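You operate a simulated robot arm through the tools that you are given. There is no shell and no other tool.

The job below is to be done with a simulated two-armed robot. You get a single attempt, and the scene is never put back.

TASK
Take the grey cloth from the top of machine one and lay it out flat on the side table.

It is judged by the outcome, as a careful person would: the job done as asked, and still so three seconds after it is handed in. It fails if anything else is knocked over, pushed out of place, dropped, spilled or broken. Flat cloth is picked up by pressing the open fingertips on it (5 to 10 N) and closing them slowly along it; thin cloth reads only 2 to 8 mm in the jaws.

THE ROBOT
Two 7-joint arms with two-finger parallel grippers on one trunk, on a base that drives. Base frame: it is fixed to the floor where the robot stands at the start and does not move with it; the origin is under the middle of the robot, x ahead of it, y to its left, z up. Units: mm, rad, N and s.
The left shoulder is at the start at [60, 147, 543], the right one opposite. With the tool pointing down near the work surface each hand reaches from about 100 to 620 mm from the robot's upright axis, wherever it stands, measured 20 degrees to its own side. Places, roughly: grey cloth [-500, -2750, 1000]; side table [-1500, -4900, 800]. Payload 3.43 kg a hand.
The tool frame of a hand sits at the grasp point between the pads (the TCP): z along the fingers, y along the line on which they close. The tips reach 30 mm beyond it. The gripper opens to 94 mm. The fingers are 28 mm wide and 10 mm thick; the gripper's body (50 by 96 mm) begins 55 mm behind the TCP.
Orientation is told as [roll, pitch, yaw] about the base's x, y, z axes, in that order, counted from this pose: with the fingers straight down and closing along the base's y, the tool's x points along the base's -x, its y along +y and its z along -z.

THE INTERFACE
- The arms move only by the tool apply_moves. It takes "left_motion", "right_motion" or both (then of equal length, played together; a hand with none holds still); each is a list of rows, each a list of 3 entries, a list of its own where there are three numbers: the shift along the tool's x, y, z in units of 250 mm (1.0 is 250 mm), then the turn, a rotation vector about the tool's x, y, z in units of 120 degrees (1.0 is 120 degrees), then the finger opening in mm, from 0 to 94. In form: [[[tx, ty, tz], [wx, wy, wz], fingers], ...]. A call has 1 to 20 rows; each row is the pose to reach, as a shift and turn from the pose commanded when the call began, along the tool's axes at that moment. A call with a number of a shift or a turn outside -1 to 1 is refused whole. A row lasts 0.2 s, in which the tool goes at most 50 mm and 0.15 rad; a call with a longer step from one row to the next is refused whole, and so is a gripper value outside its range. Where a pose cannot be reached the arm comes as near as it can. A force on the tool above 40 N (or 10 N above the force at the start of the call, whichever is more), or a blocked arm, ends the call early, and 0.2 s more pass. Each finger travels about 72 mm/s and halts on what it meets, pressing with about 40 N; the grip force reading is that of the motor and also rises with nothing between the fingers. The clock runs only during rows and for 0.2 s after the last one: add rows that repeat a pose to give the fingers time. The reply holds the time, the measured pose of the TCP, the force on the tool along the base axes, the opening and the grip force, in the units named above and with some noise, with the torque about the TCP (base axes, N m) and any sound that the robot's microphone picked up, and new pictures: "views" is both (left out), scene, wrist or none (wrist: the cameras of the hands that moved).
- Cameras (640 x 400 px; columns grow to the right, rows downward): "scene" is now at [68, 8.4, 1196.4]; the picture's right is [0.06, -1.00, 0.00], its down [-0.45, -0.03, -0.89] and it looks along [0.89, 0.06, -0.46] (base axes); focal length 259 px, centre (320, 200). "left" rides on the left gripper at [76, -14, -102] in its tool frame; the picture's right is [0.18, 0.98, 0.00], its down [-0.75, 0.14, -0.64] and it looks along [-0.63, 0.12, 0.77] (tool axes); focal length 243 px, centre (320, 200). "right" rides on the right gripper at [76, 14, -103] in its tool frame; the picture's right is [-0.18, 0.98, 0.00], its down [-0.75, -0.14, -0.64] and it looks along [-0.63, -0.12, 0.77] (tool axes); focal length 243 px, centre (320, 200). There is no depth. A picture from a camera that has moved, and an enlarged one, comes with that camera's place and axes in the base frame and with its lens. The place of the scene camera against the robot may be out by one fixed shift of up to 12 mm in any direction.
- slide_trunk(by): slides the trunk up (or, below 0, down) by that many mm; the arms and the scene camera ride with it, the base frame stays. It gives what a move gives, with no picture.
- base_move(legs): drives the robot by 1 to 6 legs, each [ahead, left, turn to the left] in mm, mm and rad, along the robot's own axes; the way and the turn of a leg run together, so that a leg with both is an arc; at most 1500 mm and 3.142 rad a leg. The arms and the cameras ride along, it lands a little off, and it stops where it bumps. It gives what a move gives, and a new picture of the scene camera.
- turn_head(pan, tilt): turns the head with the scene camera to pan (to the left, within 1.501 rad either way) and tilt (down, from -0.506 to 1.204), counted from straight ahead of the robot. It gives what a move gives, and a new picture of the scene camera.
- close_up(camera, box): a new picture of the part [left, top, right, bottom] of that camera's present view, enlarged. It takes no simulated time.
- hand_in(): hands the job in; it is judged then, once.

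Places have to be worked out from the pictures, the camera data and where the tool is seen. Open the grippers and draw the arms clear of the work before you hand the job in, unless the task says otherwise.

The tools are called after "Request:" as name(argument=value, ...) on one line, values as JSON. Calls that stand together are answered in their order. apply_moves: Moves the arms, as the interface text tells. Its arguments: {"type":"object","properties":{"left_motion":{"type":"array","items":{"type":"array"}},"right_motion":{"type":"array","items":{"type":"array"}},"views":{"type":"string","enum":["both","scene","wrist","none"]}},"required":[]} The other tools are called the same way: slide_trunk (by) slides the trunk up or down; base_move (legs) drives the base; turn_head (pan, tilt) turns the head that bears the scene camera; close_up (camera, box) takes an enlarged picture of a part of a camera's view; hand_in () hands the job in.

At the start:

```text
time: 0.0
left_position: [280.1, 136.7, 989.6]
left_tool_rot: [0.001, -0.001, -0.002]
left_ft_force: [0.5, 0.0, -0.5]
left_torque: [0.01, 0.02, 0.0]
left_grip_width: 93.9
left_finger_force: 0.1
right_position: [291.7, -111.0, 989.9]
right_tool_rot: [0.001, -0.001, 0.0]
right_ft_force: [-0.1, -0.3, 0.3]
right_torque: [0.02, -0.02, -0.02]
right_grip_width: 93.8
right_finger_force: 0.0
trunk travel left (down, up): [-250.0, 0.0]
robot x, y, heading: [0.8, -4.9, 0.001]
head pan, tilt: [0.061, 0.473]
```

scene: 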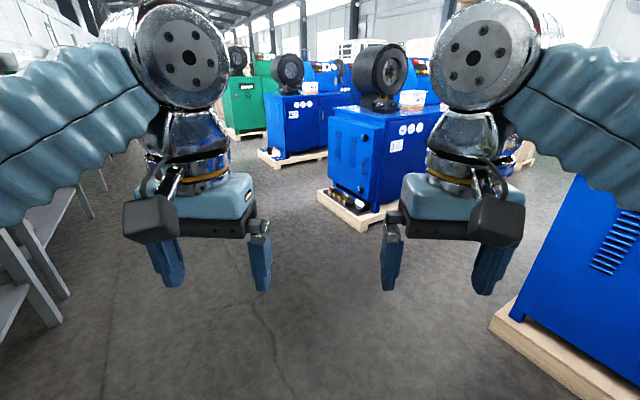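
right: 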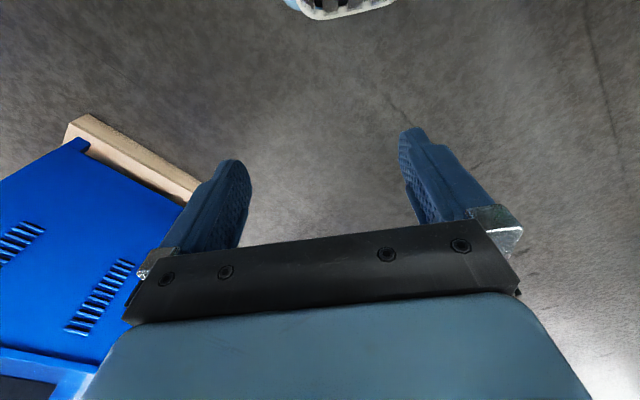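
left: 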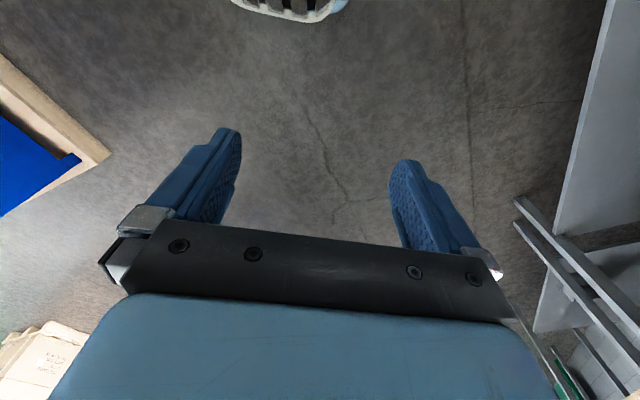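

The start pictures show machines ahead and to the right; the cloth should be to the right and a bit behind. I turn the head to look around before driving.

Request:
turn_head(pan=-1.5, tilt=0.3)

```text
time: 1.6
left_position: [280.9, 136.7, 990.0]
left_tool_rot: [-0.001, -0.001, -0.001]
left_ft_force: [-0.8, 0.3, -0.2]
left_torque: [-0.02, 0.03, 0.0]
left_grip_width: 94.1
left_finger_force: 0.0
right_position: [291.7, -111.9, 990.0]
right_tool_rot: [0.001, -0.001, -0.001]
right_ft_force: [0.1, 1.1, -0.2]
right_torque: [0.01, 0.03, 0.01]
right_grip_width: 94.1
right_finger_force: 0.0
trunk travel left (down, up): [-250.0, 0.0]
robot x, y, heading: [-0.7, 3.6, 0.0]
head pan, tilt: [-1.499, 0.3]
camera scene: at [-16.6, -90.4, 1212.4], right [-1.0, -0.07, 0.0], down [-0.02, 0.29, -0.96], along [0.07, -0.95, -0.3], focal length 259 px, centre (320, 200)
```

scene: 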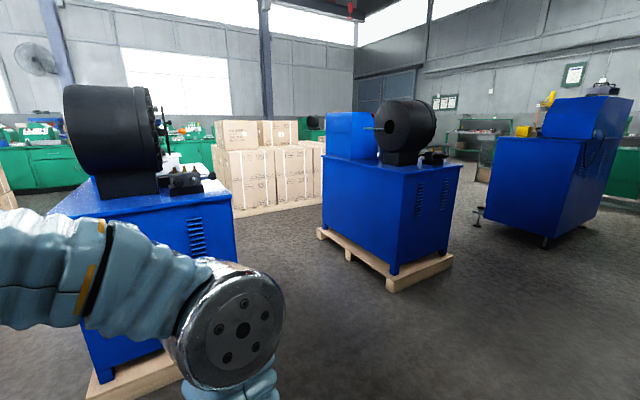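

The middle blue machine (around pixel 390,150) matches the rough cloth place. I take an enlarged look at it.

Request:
close_up(camera="scene", box=[300, 80, 480, 200])

Request:
close_up(camera="scene", box=[440, 60, 640, 260])

```text
3.33 times, centred on (390, 140) of scene
camera zoom: at [-16.6, -90.4, 1212.4], right [-1.0, -0.07, 0.0], down [-0.02, 0.29, -0.96], along [0.07, -0.95, -0.3], focal length 864 px, centre (87, 400)
```

zoom: 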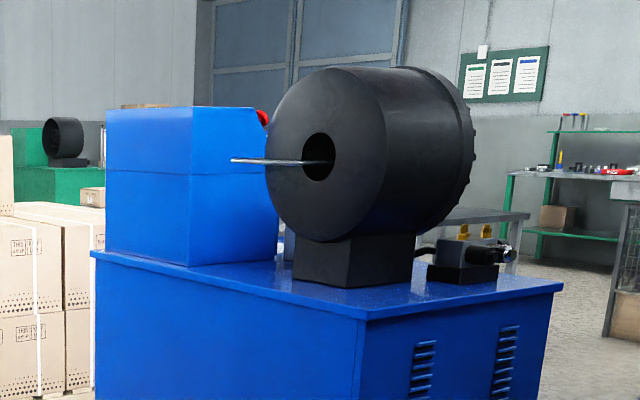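

```text
2.00 times, centred on (540, 160) of scene
camera zoom: at [-16.6, -90.4, 1212.4], right [-1.0, -0.07, 0.0], down [-0.02, 0.29, -0.96], along [0.07, -0.95, -0.3], focal length 518 px, centre (-120, 280)
```

zoom: 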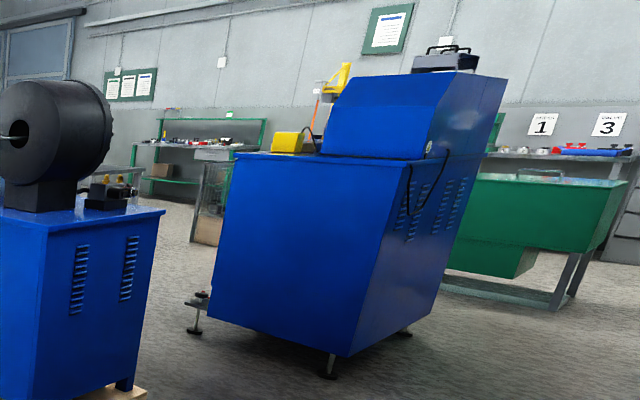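

Working out the ground points, machine one stands with its long axis roughly along (0.52,-0.85), centred near (-416,-2460), and the cloth should be near its far long side. I turn the robot in place to face the free lane to its right/back and set the head ahead.

Request:
base_move(legs=[[0, 0, -2.1]])

Request:
turn_head(pan=0.0, tilt=0.35)

```text
time: 7.1
left_position: [-26.3, -310.2, 990.4]
left_tool_rot: [-0.001, -0.001, -2.11]
left_ft_force: [0.4, -0.7, -0.3]
left_torque: [0.0, 0.02, 0.01]
left_grip_width: 93.8
left_finger_force: 0.0
right_position: [-243.8, -192.9, 989.4]
right_tool_rot: [0.001, 0.0, -2.109]
right_ft_force: [-0.8, 0.0, -0.2]
right_torque: [-0.02, 0.01, -0.01]
right_grip_width: 94.4
right_finger_force: 0.1
trunk travel left (down, up): [-250.0, 0.0]
robot x, y, heading: [-5.4, -0.9, -2.109]
head pan, tilt: [-1.499, 0.3]
camera scene: at [-61.3, 70.5, 1212.4], right [0.45, 0.89, 0.0], down [0.26, -0.13, -0.96], along [-0.85, 0.43, -0.3], focal length 259 px, centre (320, 200)
```

scene: 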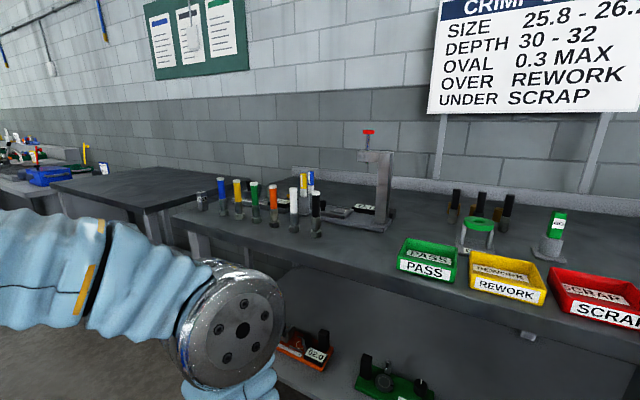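

```text
time: 8.7
left_position: [-26.2, -310.9, 989.3]
left_tool_rot: [-0.001, 0.0, -2.11]
left_ft_force: [0.5, 0.4, -1.1]
left_torque: [-0.01, 0.0, -0.01]
left_grip_width: 93.8
left_finger_force: 0.0
right_position: [-244.2, -192.3, 989.2]
right_tool_rot: [0.002, -0.001, -2.11]
right_ft_force: [-0.3, 0.0, -0.1]
right_torque: [0.02, 0.05, -0.02]
right_grip_width: 94.1
right_finger_force: 0.1
trunk travel left (down, up): [-250.0, 0.0]
robot x, y, heading: [1.9, -1.0, -2.109]
head pan, tilt: [0.0, 0.351]
camera scene: at [-25.9, -51.5, 1207.7], right [-0.86, 0.51, 0.0], down [0.18, 0.29, -0.94], along [-0.48, -0.81, -0.34], focal length 259 px, centre (320, 200)
```

scene: 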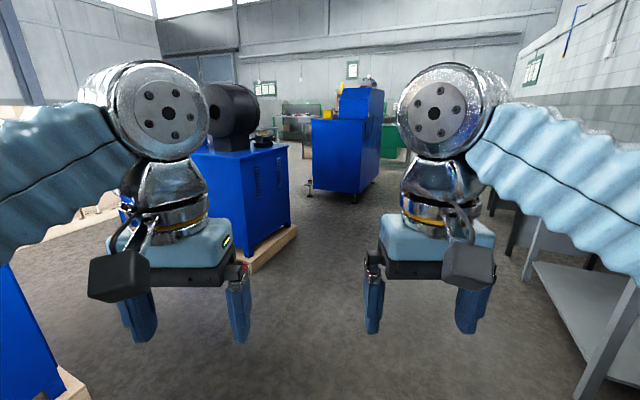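

The lane between machine one (left) and the benches (right) is open. I zoom to fix the third machine's feet and machine one's pallet corner before driving.

Request:
close_up(camera="scene", box=[200, 80, 420, 280])

```text
2.00 times, centred on (310, 180) of scene
camera zoom: at [-25.9, -51.5, 1207.7], right [-0.86, 0.51, 0.0], down [0.18, 0.29, -0.94], along [-0.48, -0.81, -0.34], focal length 518 px, centre (340, 240)
```

zoom: 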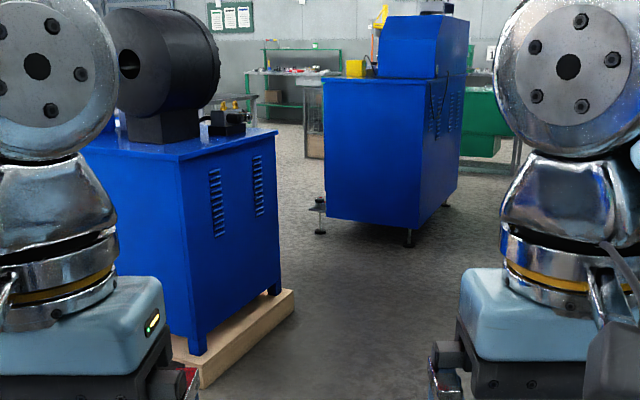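

Machine one's near-right pallet corner is about (-1050,-2240), the third machine's nearest feet about (-1900,-2900), and the benches lie well off to the right. I drive in two legs to about (-1400,-1700).

Request:
base_move(legs=[[1100, -165, 0], [1077, -164, 0]])

```text
time: 19.6
left_position: [-1429.5, -2014.0, 989.9]
left_tool_rot: [0.001, 0.001, -2.107]
left_ft_force: [-0.5, -1.0, 0.5]
left_torque: [0.01, 0.02, -0.01]
left_grip_width: 94.0
left_finger_force: 0.1
right_position: [-1648.6, -1895.6, 989.4]
right_tool_rot: [0.003, -0.003, -2.107]
right_ft_force: [0.0, -0.1, -0.1]
right_torque: [0.0, 0.0, 0.02]
right_grip_width: 94.0
right_finger_force: 0.1
trunk travel left (down, up): [-250.0, 0.0]
robot x, y, heading: [-1406.8, -1701.5, -2.105]
head pan, tilt: [0.0, 0.351]
camera scene: at [-1430.1, -1754.5, 1207.7], right [-0.86, 0.51, 0.0], down [0.18, 0.3, -0.94], along [-0.48, -0.81, -0.34], focal length 259 px, centre (320, 200)
```

scene: 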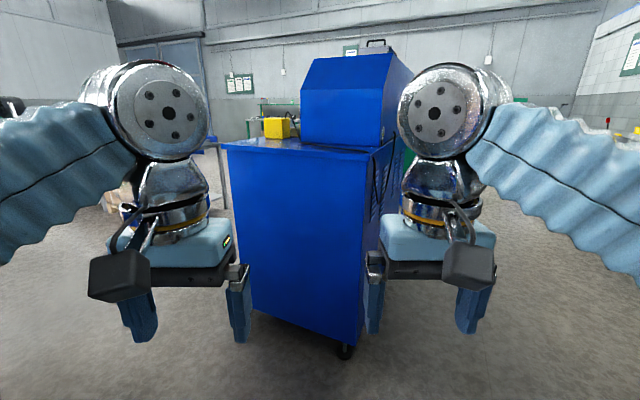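

Third machine's near foot is now measured at about (-2045,-2550). I pan the head left to see machine one's far side and the cloth.

Request:
turn_head(pan=0.95, tilt=0.4)

```text
time: 20.8
left_position: [-1430.0, -2013.6, 989.6]
left_tool_rot: [0.001, 0.001, -2.107]
left_ft_force: [-0.2, 0.3, 0.5]
left_torque: [-0.01, 0.02, 0.0]
left_grip_width: 94.1
left_finger_force: 0.0
right_position: [-1649.2, -1897.2, 989.0]
right_tool_rot: [0.0, -0.001, -2.106]
right_ft_force: [-0.4, 0.9, 0.0]
right_torque: [0.02, 0.03, 0.03]
right_grip_width: 94.0
right_finger_force: 0.0
trunk travel left (down, up): [-250.0, 0.0]
robot x, y, heading: [-1403.7, -1702.7, -2.104]
head pan, tilt: [0.949, 0.4]
camera scene: at [-1345.4, -1759.4, 1203.1], right [-0.92, -0.4, 0.0], down [-0.16, 0.36, -0.92], along [0.37, -0.84, -0.39], focal length 259 px, centre (320, 200)
```

scene: 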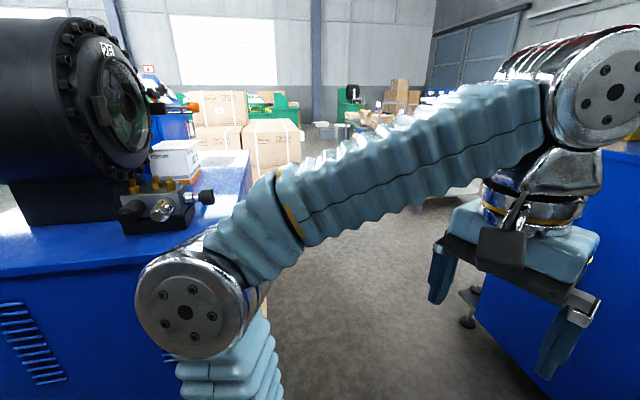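

On machine one's top I see a white box, a valve block and perhaps a light patch behind them. I zoom there.

Request:
close_up(camera="scene", box=[60, 60, 280, 260])

```text
2.00 times, centred on (170, 160) of scene
camera zoom: at [-1345.4, -1759.4, 1203.1], right [-0.92, -0.4, 0.0], down [-0.16, 0.36, -0.92], along [0.37, -0.84, -0.39], focal length 518 px, centre (620, 280)
```

zoom: 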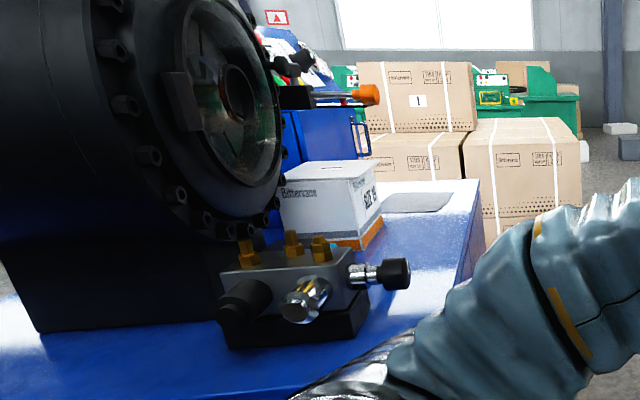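

The grey cloth lies on machine one's top just behind the white box. I turn in place to align with the aisle between machine one and the third machine, then check.

Request:
base_move(legs=[[0, 0, 1.08]])

Request:
turn_head(pan=0.0, tilt=0.5)

```text
time: 23.9
left_position: [-1143.3, -1873.7, 990.2]
left_tool_rot: [0.0, 0.0, -1.024]
left_ft_force: [-0.2, 0.0, -0.1]
left_torque: [-0.02, 0.01, -0.02]
left_grip_width: 94.2
left_finger_force: 0.1
right_position: [-1350.1, -2009.5, 989.3]
right_tool_rot: [0.001, -0.001, -1.027]
right_ft_force: [-0.4, -0.3, 0.2]
right_torque: [0.0, -0.02, -0.01]
right_grip_width: 94.0
right_finger_force: 0.0
trunk travel left (down, up): [-250.0, 0.0]
robot x, y, heading: [-1403.0, -1704.4, -1.028]
head pan, tilt: [0.949, 0.4]
camera scene: at [-1320.9, -1681.9, 1203.1], right [-0.08, -1.0, 0.0], down [-0.39, 0.03, -0.92], along [0.92, -0.07, -0.39], focal length 259 px, centre (320, 200)
```

scene: 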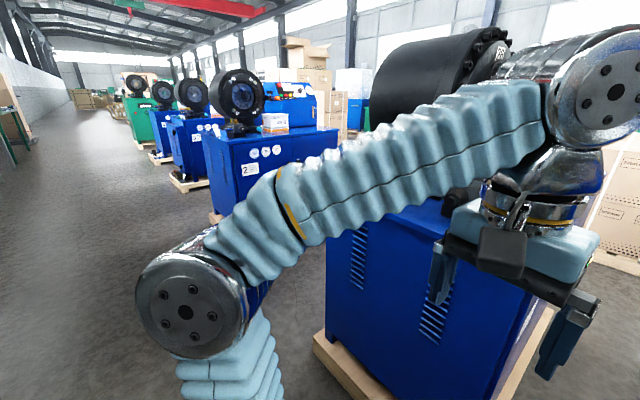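

```text
time: 25.1
left_position: [-1142.7, -1872.2, 990.1]
left_tool_rot: [0.0, 0.0, -1.029]
left_ft_force: [-0.3, 0.3, 0.6]
left_torque: [-0.01, 0.0, 0.01]
left_grip_width: 94.2
left_finger_force: 0.0
right_position: [-1350.5, -2010.3, 989.3]
right_tool_rot: [0.001, -0.002, -1.029]
right_ft_force: [-0.3, 0.1, 0.2]
right_torque: [0.0, -0.02, 0.01]
right_grip_width: 94.2
right_finger_force: 0.0
trunk travel left (down, up): [-250.0, 0.0]
robot x, y, heading: [-1405.2, -1701.7, -1.026]
head pan, tilt: [0.0, 0.499]
camera scene: at [-1366.2, -1752.5, 1194.0], right [-0.86, -0.52, 0.0], down [-0.25, 0.41, -0.88], along [0.45, -0.75, -0.48], focal length 259 px, centre (320, 200)
```

scene: 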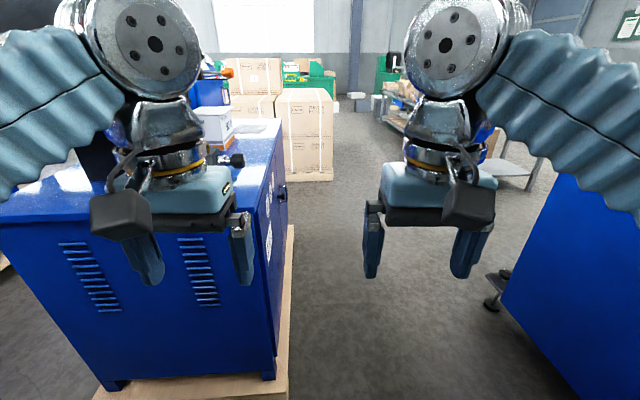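

Machine "2" is marked further off, so this one is machine one. The pallet edge facing the aisle runs from about (-988,-2139) to (-318,-3083), heading -0.954, and the aisle is about 1100 mm wide. I strafe into the aisle middle, square up, and go ahead to be level with the cloth.

Request:
base_move(legs=[[0, -433, 0.072], [700, 0, 0], [740, 0, 0]])

Request:
turn_head(pan=1.45, tilt=0.5)

```text
time: 34.9
left_position: [-655.7, -3270.7, 989.1]
left_tool_rot: [0.0, -0.001, -0.953]
left_ft_force: [-0.6, 0.9, -0.4]
left_torque: [0.0, -0.02, 0.02]
left_grip_width: 93.8
left_finger_force: 0.1
right_position: [-850.4, -3422.6, 990.2]
right_tool_rot: [0.0, -0.002, -0.953]
right_ft_force: [-0.2, -0.3, -0.1]
right_torque: [0.01, 0.01, 0.02]
right_grip_width: 93.5
right_finger_force: 0.0
trunk travel left (down, up): [-250.0, 0.0]
robot x, y, heading: [-928.5, -3122.0, -0.954]
head pan, tilt: [0.0, 0.499]
camera scene: at [-886.8, -3167.8, 1194.0], right [-0.82, -0.58, 0.0], down [-0.28, 0.39, -0.88], along [0.51, -0.72, -0.48], focal length 259 px, centre (320, 200)
```

scene: 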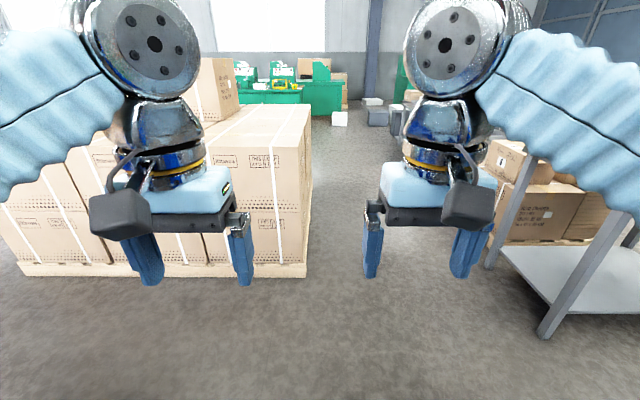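

```text
time: 36.5
left_position: [-653.7, -3270.8, 990.4]
left_tool_rot: [-0.001, 0.0, -0.953]
left_ft_force: [0.1, 0.3, -0.3]
left_torque: [0.03, 0.0, -0.03]
left_grip_width: 94.2
left_finger_force: 0.0
right_position: [-851.0, -3421.8, 989.7]
right_tool_rot: [0.002, -0.001, -0.952]
right_ft_force: [-0.3, -0.1, 0.4]
right_torque: [-0.01, -0.01, 0.01]
right_grip_width: 93.8
right_finger_force: 0.1
trunk travel left (down, up): [-250.0, 0.0]
robot x, y, heading: [-928.3, -3121.0, -0.95]
head pan, tilt: [1.45, 0.499]
camera scene: at [-859.4, -3050.3, 1194.0], right [0.48, -0.88, 0.0], down [-0.42, -0.23, -0.88], along [0.77, 0.42, -0.48], focal length 259 px, centre (320, 200)
```

scene: 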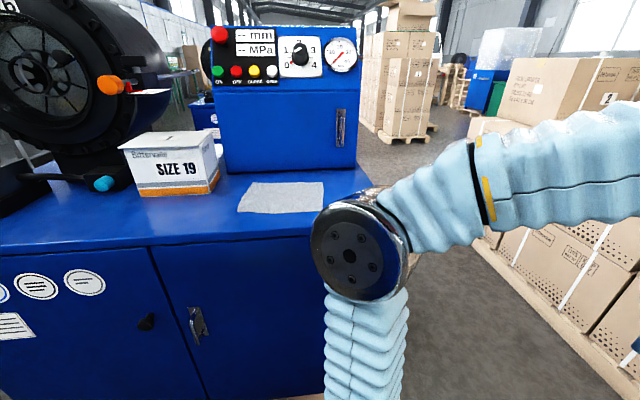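

The cloth lies flat on machine one's front top, roughly 215 by 175 mm, about 105 mm in from the edge, right of the "SIZE 19" box. I turn in place to face it squarely and look ahead and down.

Request:
base_move(legs=[[0, 0, 1.567]])

Request:
turn_head(pan=0.0, tilt=0.75)

```text
time: 40.6
left_position: [-775.3, -2848.7, 990.0]
left_tool_rot: [-0.001, -0.001, 0.602]
left_ft_force: [0.4, 0.3, 0.2]
left_torque: [-0.02, 0.01, 0.03]
left_grip_width: 93.9
left_finger_force: 0.0
right_position: [-625.8, -3047.3, 989.9]
right_tool_rot: [0.001, -0.002, 0.603]
right_ft_force: [-0.1, 0.9, 0.1]
right_torque: [0.01, 0.04, 0.01]
right_grip_width: 94.0
right_finger_force: 0.1
trunk travel left (down, up): [-250.0, 0.0]
robot x, y, heading: [-929.5, -3119.2, 0.605]
head pan, tilt: [1.45, 0.499]
camera scene: at [-988.9, -3054.4, 1194.0], right [0.89, 0.46, 0.0], down [0.22, -0.42, -0.88], along [-0.41, 0.78, -0.48], focal length 259 px, centre (320, 200)
```

scene: 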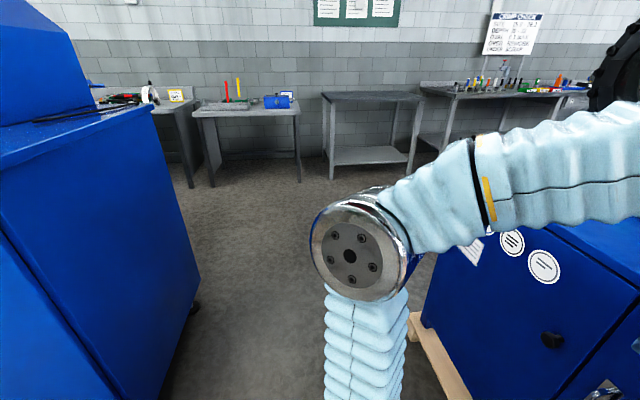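

```text
time: 42.2
left_position: [-775.4, -2849.2, 991.0]
left_tool_rot: [0.001, 0.0, 0.603]
left_ft_force: [0.1, 0.6, 0.4]
left_torque: [0.02, 0.02, -0.02]
left_grip_width: 94.0
left_finger_force: 0.1
right_position: [-624.9, -3047.4, 990.3]
right_tool_rot: [0.002, -0.002, 0.601]
right_ft_force: [-1.0, 0.6, 0.1]
right_torque: [0.01, 0.03, 0.03]
right_grip_width: 94.0
right_finger_force: 0.0
trunk travel left (down, up): [-250.0, 0.0]
robot x, y, heading: [-929.0, -3120.3, 0.604]
head pan, tilt: [0.0, 0.75]
camera scene: at [-878.5, -3088.0, 1172.0], right [0.57, -0.82, 0.0], down [-0.56, -0.39, -0.73], along [0.6, 0.41, -0.68], focal length 259 px, centre (320, 200)
```

scene: 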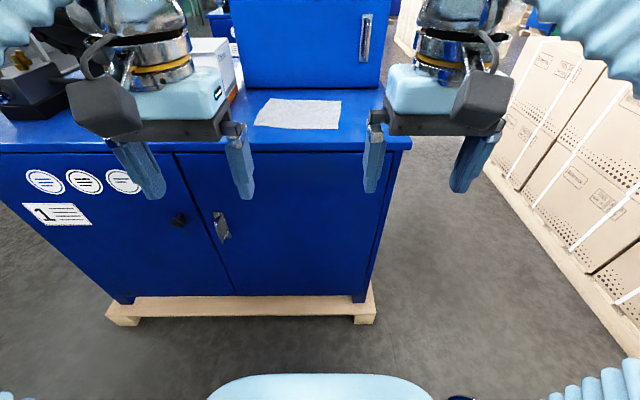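

The label "1" confirms machine one; the cloth is about 210 by 165 mm, its near edge ~650 mm ahead of my axis, the machine edge ~545 mm. I tilt the head right down to see how far my base front sticks out before moving closer.

Request:
turn_head(pan=0.0, tilt=1.2)

Request:
close_up(camera="scene", box=[160, 0, 480, 200])

```text
time: 43.1
left_position: [-774.8, -2849.5, 989.5]
left_tool_rot: [0.0, 0.0, 0.603]
left_ft_force: [0.1, -0.7, 0.0]
left_torque: [0.02, -0.01, -0.01]
left_grip_width: 93.9
left_finger_force: 0.2
right_position: [-624.8, -3047.5, 990.7]
right_tool_rot: [0.001, -0.003, 0.601]
right_ft_force: [0.6, 0.0, 0.3]
right_torque: [0.01, 0.01, -0.02]
right_grip_width: 94.0
right_finger_force: 0.1
trunk travel left (down, up): [-250.0, 0.0]
robot x, y, heading: [-928.8, -3119.4, 0.598]
head pan, tilt: [0.0, 1.201]
camera scene: at [-900.6, -3103.3, 1140.3], right [0.57, -0.82, 0.0], down [-0.77, -0.53, -0.36], along [0.3, 0.21, -0.93], focal length 259 px, centre (320, 200)
```

scene: 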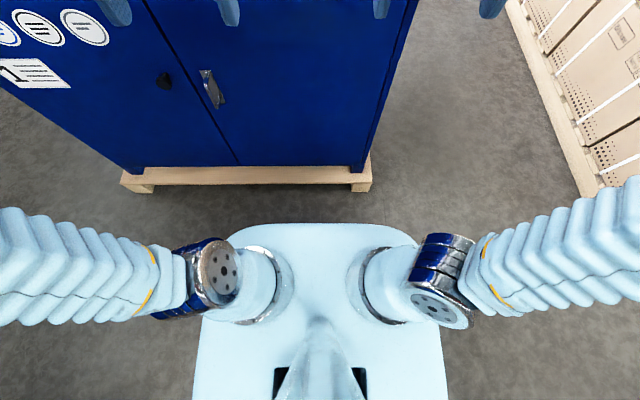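

```text
2.00 times, centred on (320, 100) of scene
camera zoom: at [-900.6, -3103.3, 1140.3], right [0.57, -0.82, 0.0], down [-0.77, -0.53, -0.36], along [0.3, 0.21, -0.93], focal length 518 px, centre (320, 400)
```

zoom: 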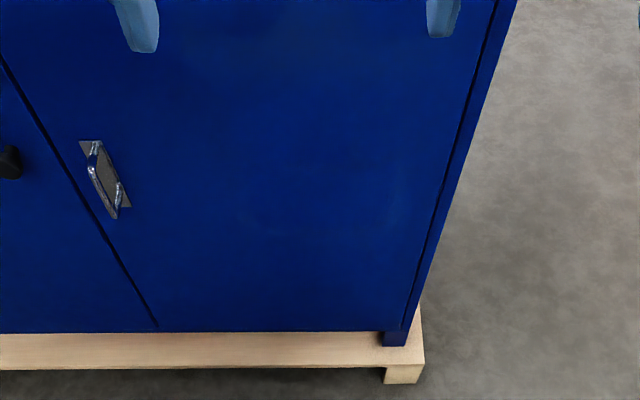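

My base's deck front is about 245 mm (at most ~330 mm low down) ahead of the axis and the pallet edge about 555 mm ahead, so I can advance 160 mm safely. I also shift 50 mm left and turn 0.09 right to square up with the cloth.

Request:
base_move(legs=[[150, 52, -0.09]])

Request:
turn_head(pan=0.0, tilt=0.85)

```text
time: 44.5
left_position: [-651.0, -2739.3, 990.1]
left_tool_rot: [-0.002, -0.001, 0.512]
left_ft_force: [0.6, 0.1, -0.1]
left_torque: [-0.03, 0.02, 0.02]
left_grip_width: 94.0
left_finger_force: 0.0
right_position: [-519.0, -2951.3, 988.9]
right_tool_rot: [0.003, -0.001, 0.512]
right_ft_force: [-0.1, 0.5, -0.1]
right_torque: [0.01, 0.0, 0.01]
right_grip_width: 93.9
right_finger_force: 0.0
trunk travel left (down, up): [-250.0, 0.0]
robot x, y, heading: [-826.1, -2996.9, 0.51]
head pan, tilt: [0.0, 1.201]
camera scene: at [-799.2, -2981.4, 1140.3], right [0.49, -0.87, 0.0], down [-0.81, -0.46, -0.36], along [0.32, 0.18, -0.93], focal length 259 px, centre (320, 200)
```

scene: 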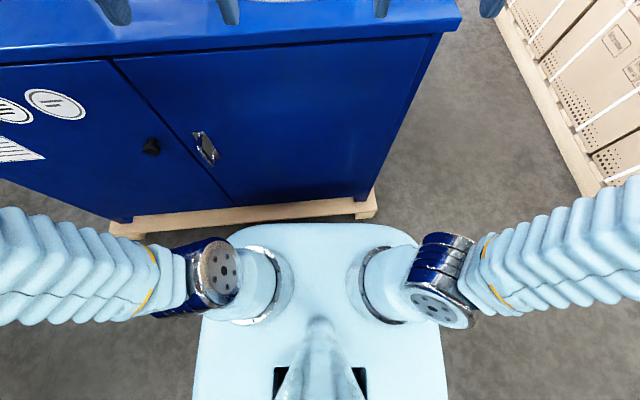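

```text
time: 45.4
left_position: [-651.2, -2741.0, 989.3]
left_tool_rot: [0.0, 0.001, 0.513]
left_ft_force: [0.1, 0.1, 0.1]
left_torque: [-0.01, 0.02, 0.0]
left_grip_width: 94.0
left_finger_force: 0.2
right_position: [-519.4, -2949.0, 989.4]
right_tool_rot: [0.002, -0.002, 0.511]
right_ft_force: [-0.4, -0.1, -0.1]
right_torque: [-0.01, -0.05, 0.0]
right_grip_width: 93.9
right_finger_force: 0.0
trunk travel left (down, up): [-250.0, 0.0]
robot x, y, heading: [-828.9, -2991.1, 0.51]
head pan, tilt: [0.0, 0.85]
camera scene: at [-779.6, -2970.4, 1163.9], right [0.49, -0.87, 0.0], down [-0.66, -0.37, -0.66], along [0.57, 0.32, -0.75], focal length 259 px, centre (320, 200)
```

scene: 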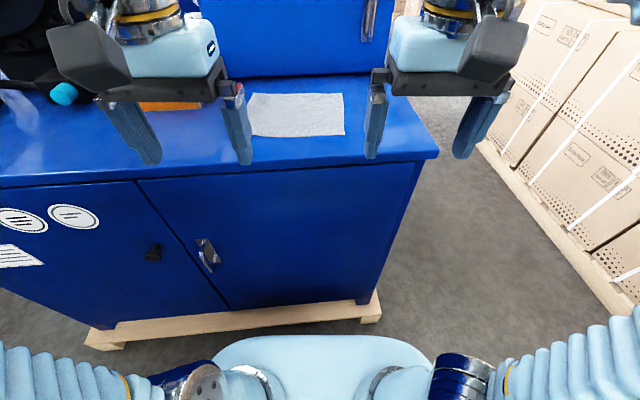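

I am now close and nearly square to the cloth. I zoom on it to measure its corners, and use the left wrist camera as well.

Request:
close_up(camera="scene", box=[200, 60, 420, 200])

Request:
close_up(camera="left", box=[0, 0, 640, 400])

Request:
close_up(camera="right", box=[0, 0, 640, 400])

```text
2.86 times, centred on (310, 130) of scene
camera zoom: at [-779.6, -2970.4, 1163.9], right [0.49, -0.87, 0.0], down [-0.66, -0.37, -0.66], along [0.57, 0.32, -0.75], focal length 741 px, centre (349, 400)
```

zoom: 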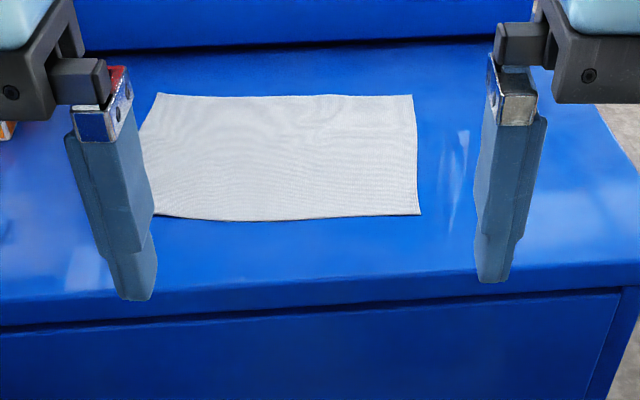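

```text
1.00 times, centred on (320, 200) of left (not enlarged: the box is as wide or as high as the picture)
camera zoom: at [-710.5, -2789.6, 1092.7], right [-0.64, 0.77, 0.0], down [0.59, 0.49, 0.64], along [0.49, 0.41, -0.77], focal length 243 px, centre (320, 200)
```

zoom: 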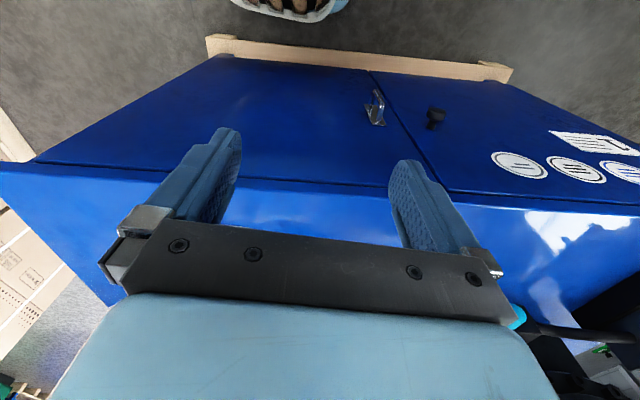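

```text
1.00 times, centred on (320, 200) of right (not enlarged: the box is as wide or as high as the picture)
camera zoom: at [-591.5, -2975.9, 1091.4], right [-0.32, 0.95, 0.0], down [0.73, 0.24, 0.64], along [0.61, 0.21, -0.77], focal length 243 px, centre (320, 200)
```

zoom: 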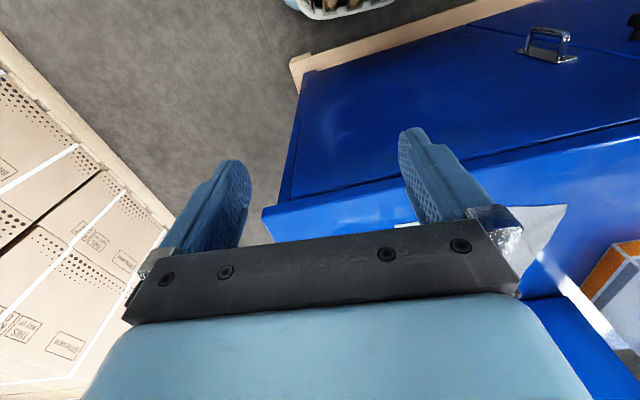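

The cloth measures about 218 × 176 mm, now parallel to my heading, near edge ~493 mm ahead of my axis and centred ~55 mm to my left. I shift the base 55 mm left and 20 mm ahead to centre it.

Request:
base_move(legs=[[20, 55, 0]])

Request:
close_up(camera="scene", box=[160, 60, 480, 260])

```text
time: 46.3
left_position: [-660.4, -2681.5, 990.2]
left_tool_rot: [0.0, 0.0, 0.512]
left_ft_force: [0.4, -0.3, 0.6]
left_torque: [0.02, -0.02, -0.03]
left_grip_width: 93.8
left_finger_force: 0.1
right_position: [-529.8, -2892.4, 990.8]
right_tool_rot: [0.002, -0.001, 0.511]
right_ft_force: [-0.3, 0.1, 0.8]
right_torque: [0.02, -0.02, 0.03]
right_grip_width: 93.9
right_finger_force: 0.1
trunk travel left (down, up): [-250.0, 0.0]
robot x, y, heading: [-835.6, -2938.9, 0.513]
head pan, tilt: [0.0, 0.85]
camera scene: at [-789.2, -2912.6, 1164.0], right [0.49, -0.87, 0.0], down [-0.66, -0.37, -0.66], along [0.58, 0.32, -0.75], focal length 259 px, centre (320, 200)
```

scene: 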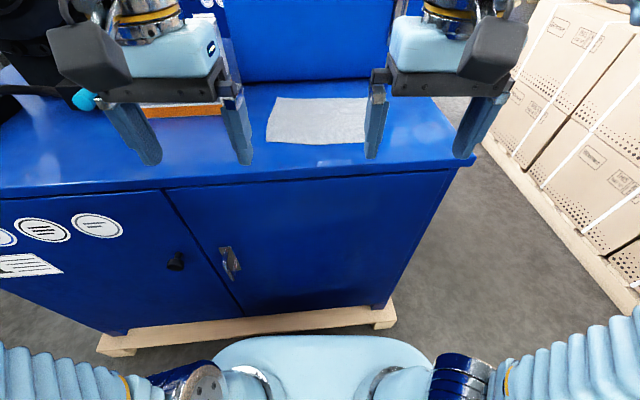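

```text
2.00 times, centred on (320, 160) of scene
camera zoom: at [-789.2, -2912.6, 1164.0], right [0.49, -0.87, 0.0], down [-0.66, -0.37, -0.66], along [0.58, 0.32, -0.75], focal length 518 px, centre (320, 280)
```

zoom: 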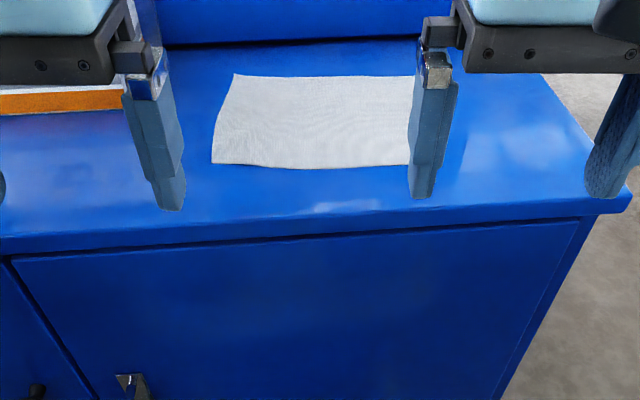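

The cloth is now centred; its near-left corner is about (-475,-2616) and near-right about (-372,-2806) by the uncorrected camera. I want the fingers to close along the depth direction at the two near corners, so I test turning the left hand +90° and the right hand -90° about the tool z in free air.

Request:
apply_moves(left_motion=[[[0, 0, 0], [0, 0, 0.068], 94], [[0, 0, 0], [0, 0, 0.136], 94], [[0, 0, 0], [0, 0, 0.204], 90], [[0, 0, 0], [0, 0, 0.272], 85], [[0, 0, 0], [0, 0, 0.34], 80], [[0, 0, 0], [0, 0, 0.408], 75], [[0, 0, 0], [0, 0, 0.476], 70], [[0, 0, 0], [0, 0, 0.544], 65], [[0, 0, 0], [0, 0, 0.612], 60], [[0, 0, 0], [0, 0, 0.68], 60], [[0, 0, 0], [0, 0, 0.75], 60], [[0, 0, 0], [0, 0, 0.75], 60]], right_motion=[[[0, 0, 0], [0, 0, -0.068], 94], [[0, 0, 0], [0, 0, -0.136], 94], [[0, 0, 0], [0, 0, -0.204], 90], [[0, 0, 0], [0, 0, -0.272], 85], [[0, 0, 0], [0, 0, -0.34], 80], [[0, 0, 0], [0, 0, -0.408], 75], [[0, 0, 0], [0, 0, -0.476], 70], [[0, 0, 0], [0, 0, -0.544], 65], [[0, 0, 0], [0, 0, -0.612], 60], [[0, 0, 0], [0, 0, -0.68], 60], [[0, 0, 0], [0, 0, -0.75], 60], [[0, 0, 0], [0, 0, -0.75], 60]], views="both")

```text
time: 48.9
left_position: [-660.2, -2681.7, 989.6]
left_tool_rot: [0.001, 0.001, -1.06]
left_ft_force: [-0.3, 0.8, 0.5]
left_torque: [-0.02, -0.01, -0.01]
left_grip_width: 59.9
left_finger_force: 0.0
right_position: [-528.5, -2893.5, 989.6]
right_tool_rot: [-0.001, -0.001, 2.086]
right_ft_force: [-0.4, -0.5, 0.8]
right_torque: [0.02, -0.02, 0.02]
right_grip_width: 60.1
right_finger_force: 0.0
trunk travel left (down, up): [-250.0, 0.0]
robot x, y, heading: [-839.3, -2942.0, 0.51]
head pan, tilt: [0.0, 0.85]
camera scene: at [-789.2, -2912.4, 1164.0], right [0.49, -0.87, 0.0], down [-0.65, -0.37, -0.66], along [0.58, 0.32, -0.75], focal length 259 px, centre (320, 200)
camera right: at [-502.8, -2966.2, 1091.2], right [-0.95, -0.32, 0.0], down [-0.25, 0.72, 0.64], along [-0.21, 0.61, -0.77], focal length 243 px, centre (320, 200)
camera left: at [-710.1, -2622.2, 1092.7], right [0.77, 0.64, 0.0], down [0.49, -0.59, 0.64], along [0.41, -0.49, -0.77], focal length 243 px, centre (320, 200)
```

scene: 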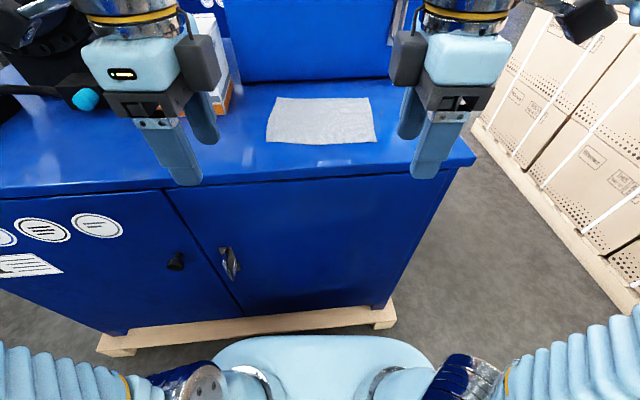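
right: 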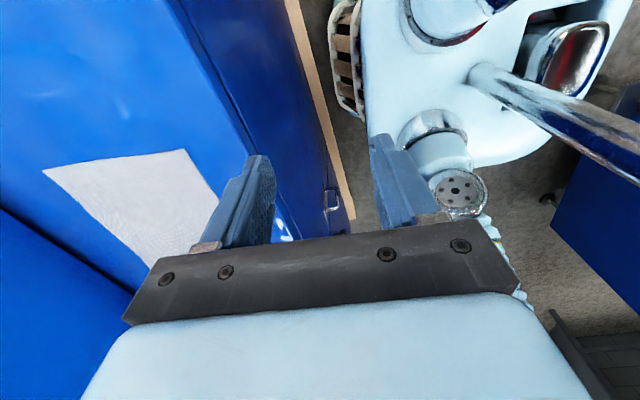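
left: 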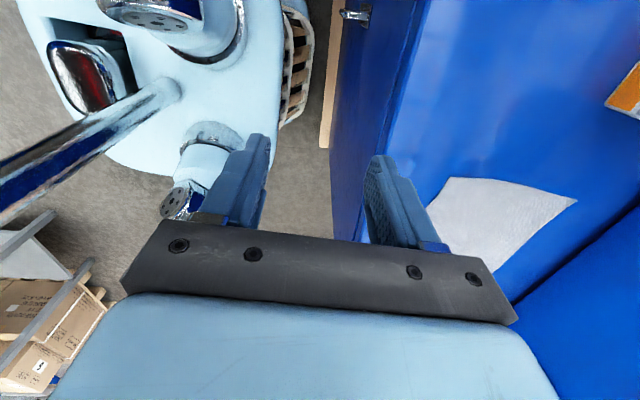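

Both hands turned as wanted, and the left and right wrist cameras see the cloth on the inner-forward side. I move both hands above the two near corners (left ~226 mm forward and 50 mm right; right ~212 mm forward and 17 mm left), then 50 mm down, with fingers at 40 mm, and check against the picture.

Request:
apply_moves(left_motion=[[[-0.029, 0.129, 0], [0, 0, 0], 55], [[-0.057, 0.259, 0], [0, 0, 0], 50], [[-0.086, 0.388, 0], [0, 0, 0], 45], [[-0.115, 0.518, 0], [0, 0, 0], 40], [[-0.144, 0.647, 0], [0, 0, 0], 40], [[-0.172, 0.777, 0], [0, 0, 0], 40], [[-0.201, 0.906, 0], [0, 0, 0], 40], [[-0.201, 0.906, 0.1], [0, 0, 0], 40], [[-0.201, 0.906, 0.2], [0, 0, 0], 40], [[-0.201, 0.906, 0.2], [0, 0, 0], 40]], right_motion=[[[-0.0096, -0.121, 0], [0, 0, 0], 55], [[-0.019, -0.243, 0], [0, 0, 0], 50], [[-0.029, -0.364, 0], [0, 0, 0], 45], [[-0.038, -0.485, 0], [0, 0, 0], 40], [[-0.048, -0.606, 0], [0, 0, 0], 40], [[-0.057, -0.728, 0], [0, 0, 0], 40], [[-0.067, -0.849, 0], [0, 0, 0], 40], [[-0.067, -0.849, 0.1], [0, 0, 0], 40], [[-0.067, -0.849, 0.2], [0, 0, 0], 40], [[-0.067, -0.849, 0.2], [0, 0, 0], 40]], views="both")

Request:
close_up(camera="scene", box=[200, 40, 440, 190])

```text
time: 51.1
left_position: [-439.0, -2615.6, 940.7]
left_tool_rot: [0.002, 0.0, -1.059]
left_ft_force: [0.5, 0.2, 0.5]
left_torque: [-0.02, -0.02, 0.0]
left_grip_width: 40.1
left_finger_force: 0.0
left hand out of reach, approached as far as the arm can: row 1, 5, 6, 7, 8
right_position: [-350.6, -2773.5, 938.8]
right_tool_rot: [-0.004, -0.002, 2.08]
right_ft_force: [-0.2, -0.1, -0.4]
right_torque: [0.02, 0.05, -0.04]
right_grip_width: 40.0
right_finger_force: 0.1
right hand out of reach, approached as far as the arm can: row 5, 6, 7, 8
trunk travel left (down, up): [-250.0, 0.0]
robot x, y, heading: [-840.6, -2937.7, 0.509]
head pan, tilt: [0.0, 0.85]
camera scene: at [-788.7, -2912.1, 1164.0], right [0.49, -0.87, 0.0], down [-0.66, -0.37, -0.66], along [0.57, 0.32, -0.75], focal length 259 px, centre (320, 200)
camera right: at [-324.4, -2848.0, 1040.6], right [-0.95, -0.32, 0.0], down [-0.25, 0.72, 0.64], along [-0.21, 0.61, -0.77], focal length 243 px, centre (320, 200)
camera left: at [-487.2, -2555.2, 1042.3], right [0.77, 0.64, 0.0], down [0.49, -0.59, 0.64], along [0.41, -0.49, -0.77], focal length 243 px, centre (320, 200)
```

scene: 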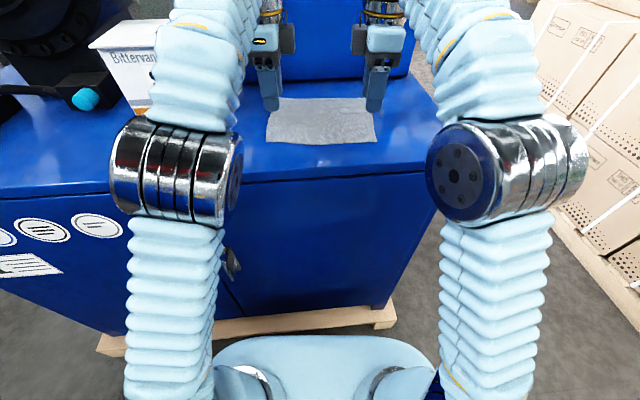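
right: 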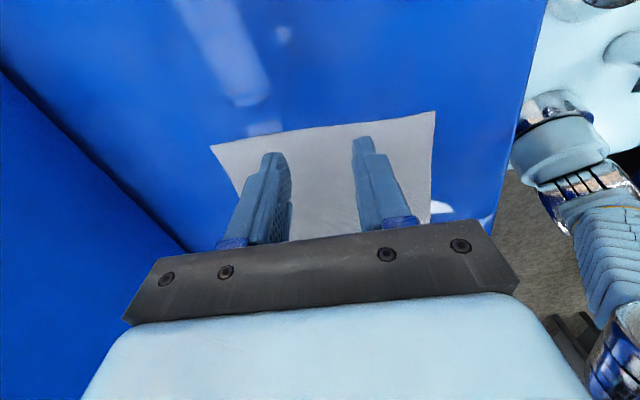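
left: 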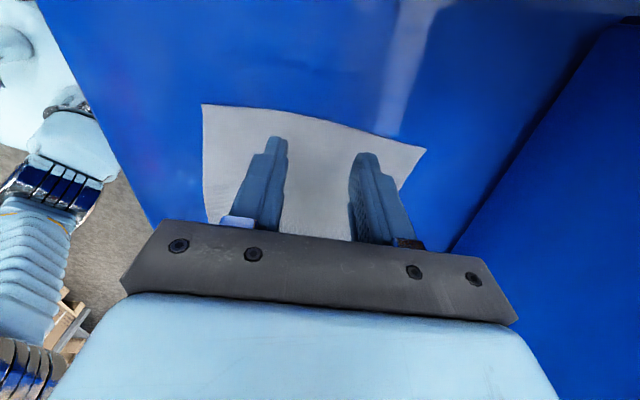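

```text
2.67 times, centred on (320, 115) of scene
camera zoom: at [-788.7, -2912.1, 1164.0], right [0.49, -0.87, 0.0], down [-0.66, -0.37, -0.66], along [0.57, 0.32, -0.75], focal length 691 px, centre (320, 427)
```

zoom: 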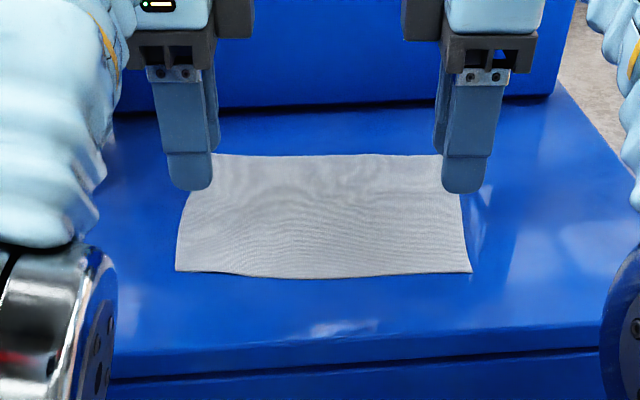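

Triangulating the wrist and scene views puts the cloth at z ≈ 883 (fingertips ~27 mm above it) and about 197 × 154 mm, with its near edge ~76 mm on the robot side of both TCPs. I pull both hands ~40 mm back, 7–10 mm inward and 10 mm lower, then check again.

Request:
apply_moves(left_motion=[[[-0.014, -0.082, 0.0], [0, 0, 0], 40], [[-0.028, -0.164, 0.02], [0, 0, 0], 40], [[-0.028, -0.164, 0.04], [0, 0, 0], 40], [[-0.028, -0.164, 0.04], [0, 0, 0], 40]], right_motion=[[[-0.02, 0.078, 0.0], [0, 0, 0], 40], [[-0.04, 0.156, 0.02], [0, 0, 0], 40], [[-0.04, 0.156, 0.04], [0, 0, 0], 40], [[-0.04, 0.156, 0.04], [0, 0, 0], 40]], views="both")

Request:
close_up(camera="scene", box=[200, 40, 440, 190])

```text
time: 52.1
left_position: [-471.0, -2641.9, 929.0]
left_tool_rot: [0.0, 0.001, -1.059]
left_ft_force: [-0.3, 0.7, -0.6]
left_torque: [0.0, -0.01, 0.0]
left_grip_width: 39.9
left_finger_force: 0.2
right_position: [-391.2, -2784.8, 930.1]
right_tool_rot: [-0.001, -0.002, 2.082]
right_ft_force: [-0.1, 0.4, -0.3]
right_torque: [-0.02, -0.01, -0.01]
right_grip_width: 40.0
right_finger_force: 0.0
trunk travel left (down, up): [-250.0, 0.0]
robot x, y, heading: [-841.5, -2940.7, 0.512]
head pan, tilt: [0.0, 0.85]
camera scene: at [-789.0, -2912.4, 1164.0], right [0.49, -0.87, 0.0], down [-0.66, -0.37, -0.66], along [0.58, 0.32, -0.75], focal length 259 px, centre (320, 200)
camera right: at [-364.3, -2858.1, 1031.7], right [-0.95, -0.32, 0.0], down [-0.25, 0.72, 0.64], along [-0.21, 0.61, -0.77], focal length 243 px, centre (320, 200)
camera left: at [-520.7, -2581.4, 1032.7], right [0.77, 0.64, 0.0], down [0.49, -0.59, 0.64], along [0.41, -0.49, -0.77], focal length 243 px, centre (320, 200)
```

scene: 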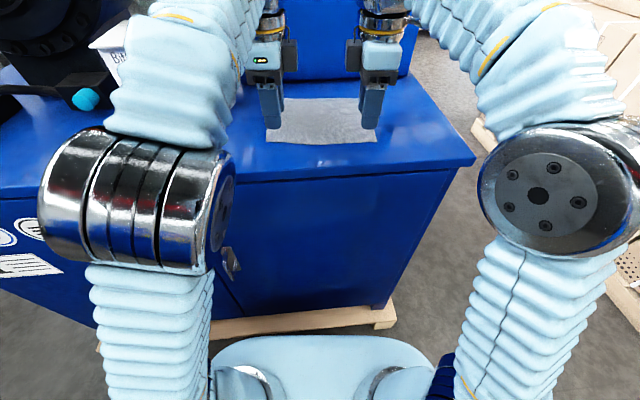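
right: 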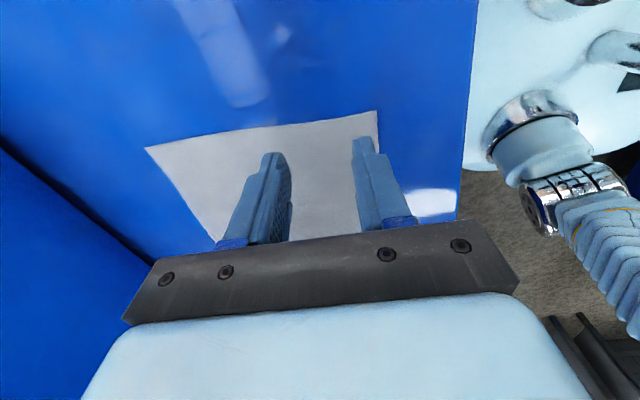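
left: 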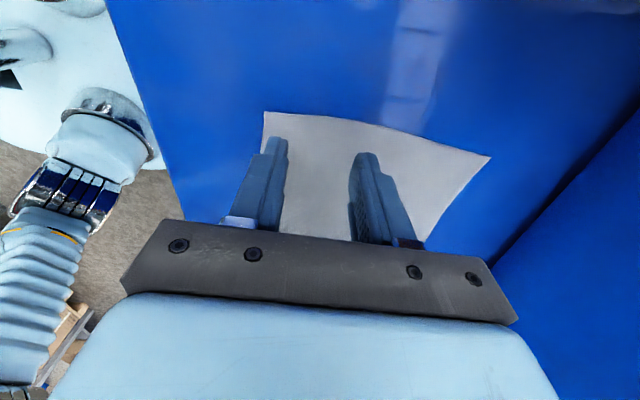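

```text
2.67 times, centred on (320, 115) of scene
camera zoom: at [-789.0, -2912.4, 1164.0], right [0.49, -0.87, 0.0], down [-0.66, -0.37, -0.66], along [0.58, 0.32, -0.75], focal length 691 px, centre (320, 427)
```

zoom: 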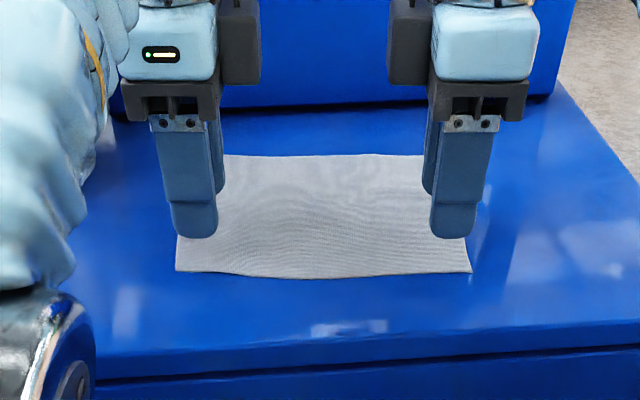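

Two-view triangulation gives cloth z ≈ 880; the near edge is now 38 mm behind each TCP and the side edges ~15 mm outside, which suits a 44 mm opening. I lower both hands 14 mm, then probe for contact.

Request:
apply_moves(left_motion=[[[0, 0, 0.03], [0, 0, 0], 44], [[0, 0, 0.056], [0, 0, 0], 44], [[0, 0, 0.056], [0, 0, 0], 44]], right_motion=[[[0, 0, 0.03], [0, 0, 0], 44], [[0, 0, 0.056], [0, 0, 0], 44], [[0, 0, 0.056], [0, 0, 0], 44]], views="none")

```text
time: 52.9
left_position: [-470.2, -2642.4, 915.6]
left_tool_rot: [0.001, 0.0, -1.06]
left_ft_force: [0.3, -0.4, 0.0]
left_torque: [0.02, 0.01, 0.04]
left_grip_width: 43.9
left_finger_force: 0.1
right_position: [-391.9, -2785.5, 915.7]
right_tool_rot: [-0.002, -0.003, 2.084]
right_ft_force: [0.5, -0.3, 0.3]
right_torque: [0.03, -0.03, -0.01]
right_grip_width: 43.7
right_finger_force: 0.0
trunk travel left (down, up): [-250.0, 0.0]
robot x, y, heading: [-840.6, -2937.9, 0.511]
head pan, tilt: [0.0, 0.85]
```

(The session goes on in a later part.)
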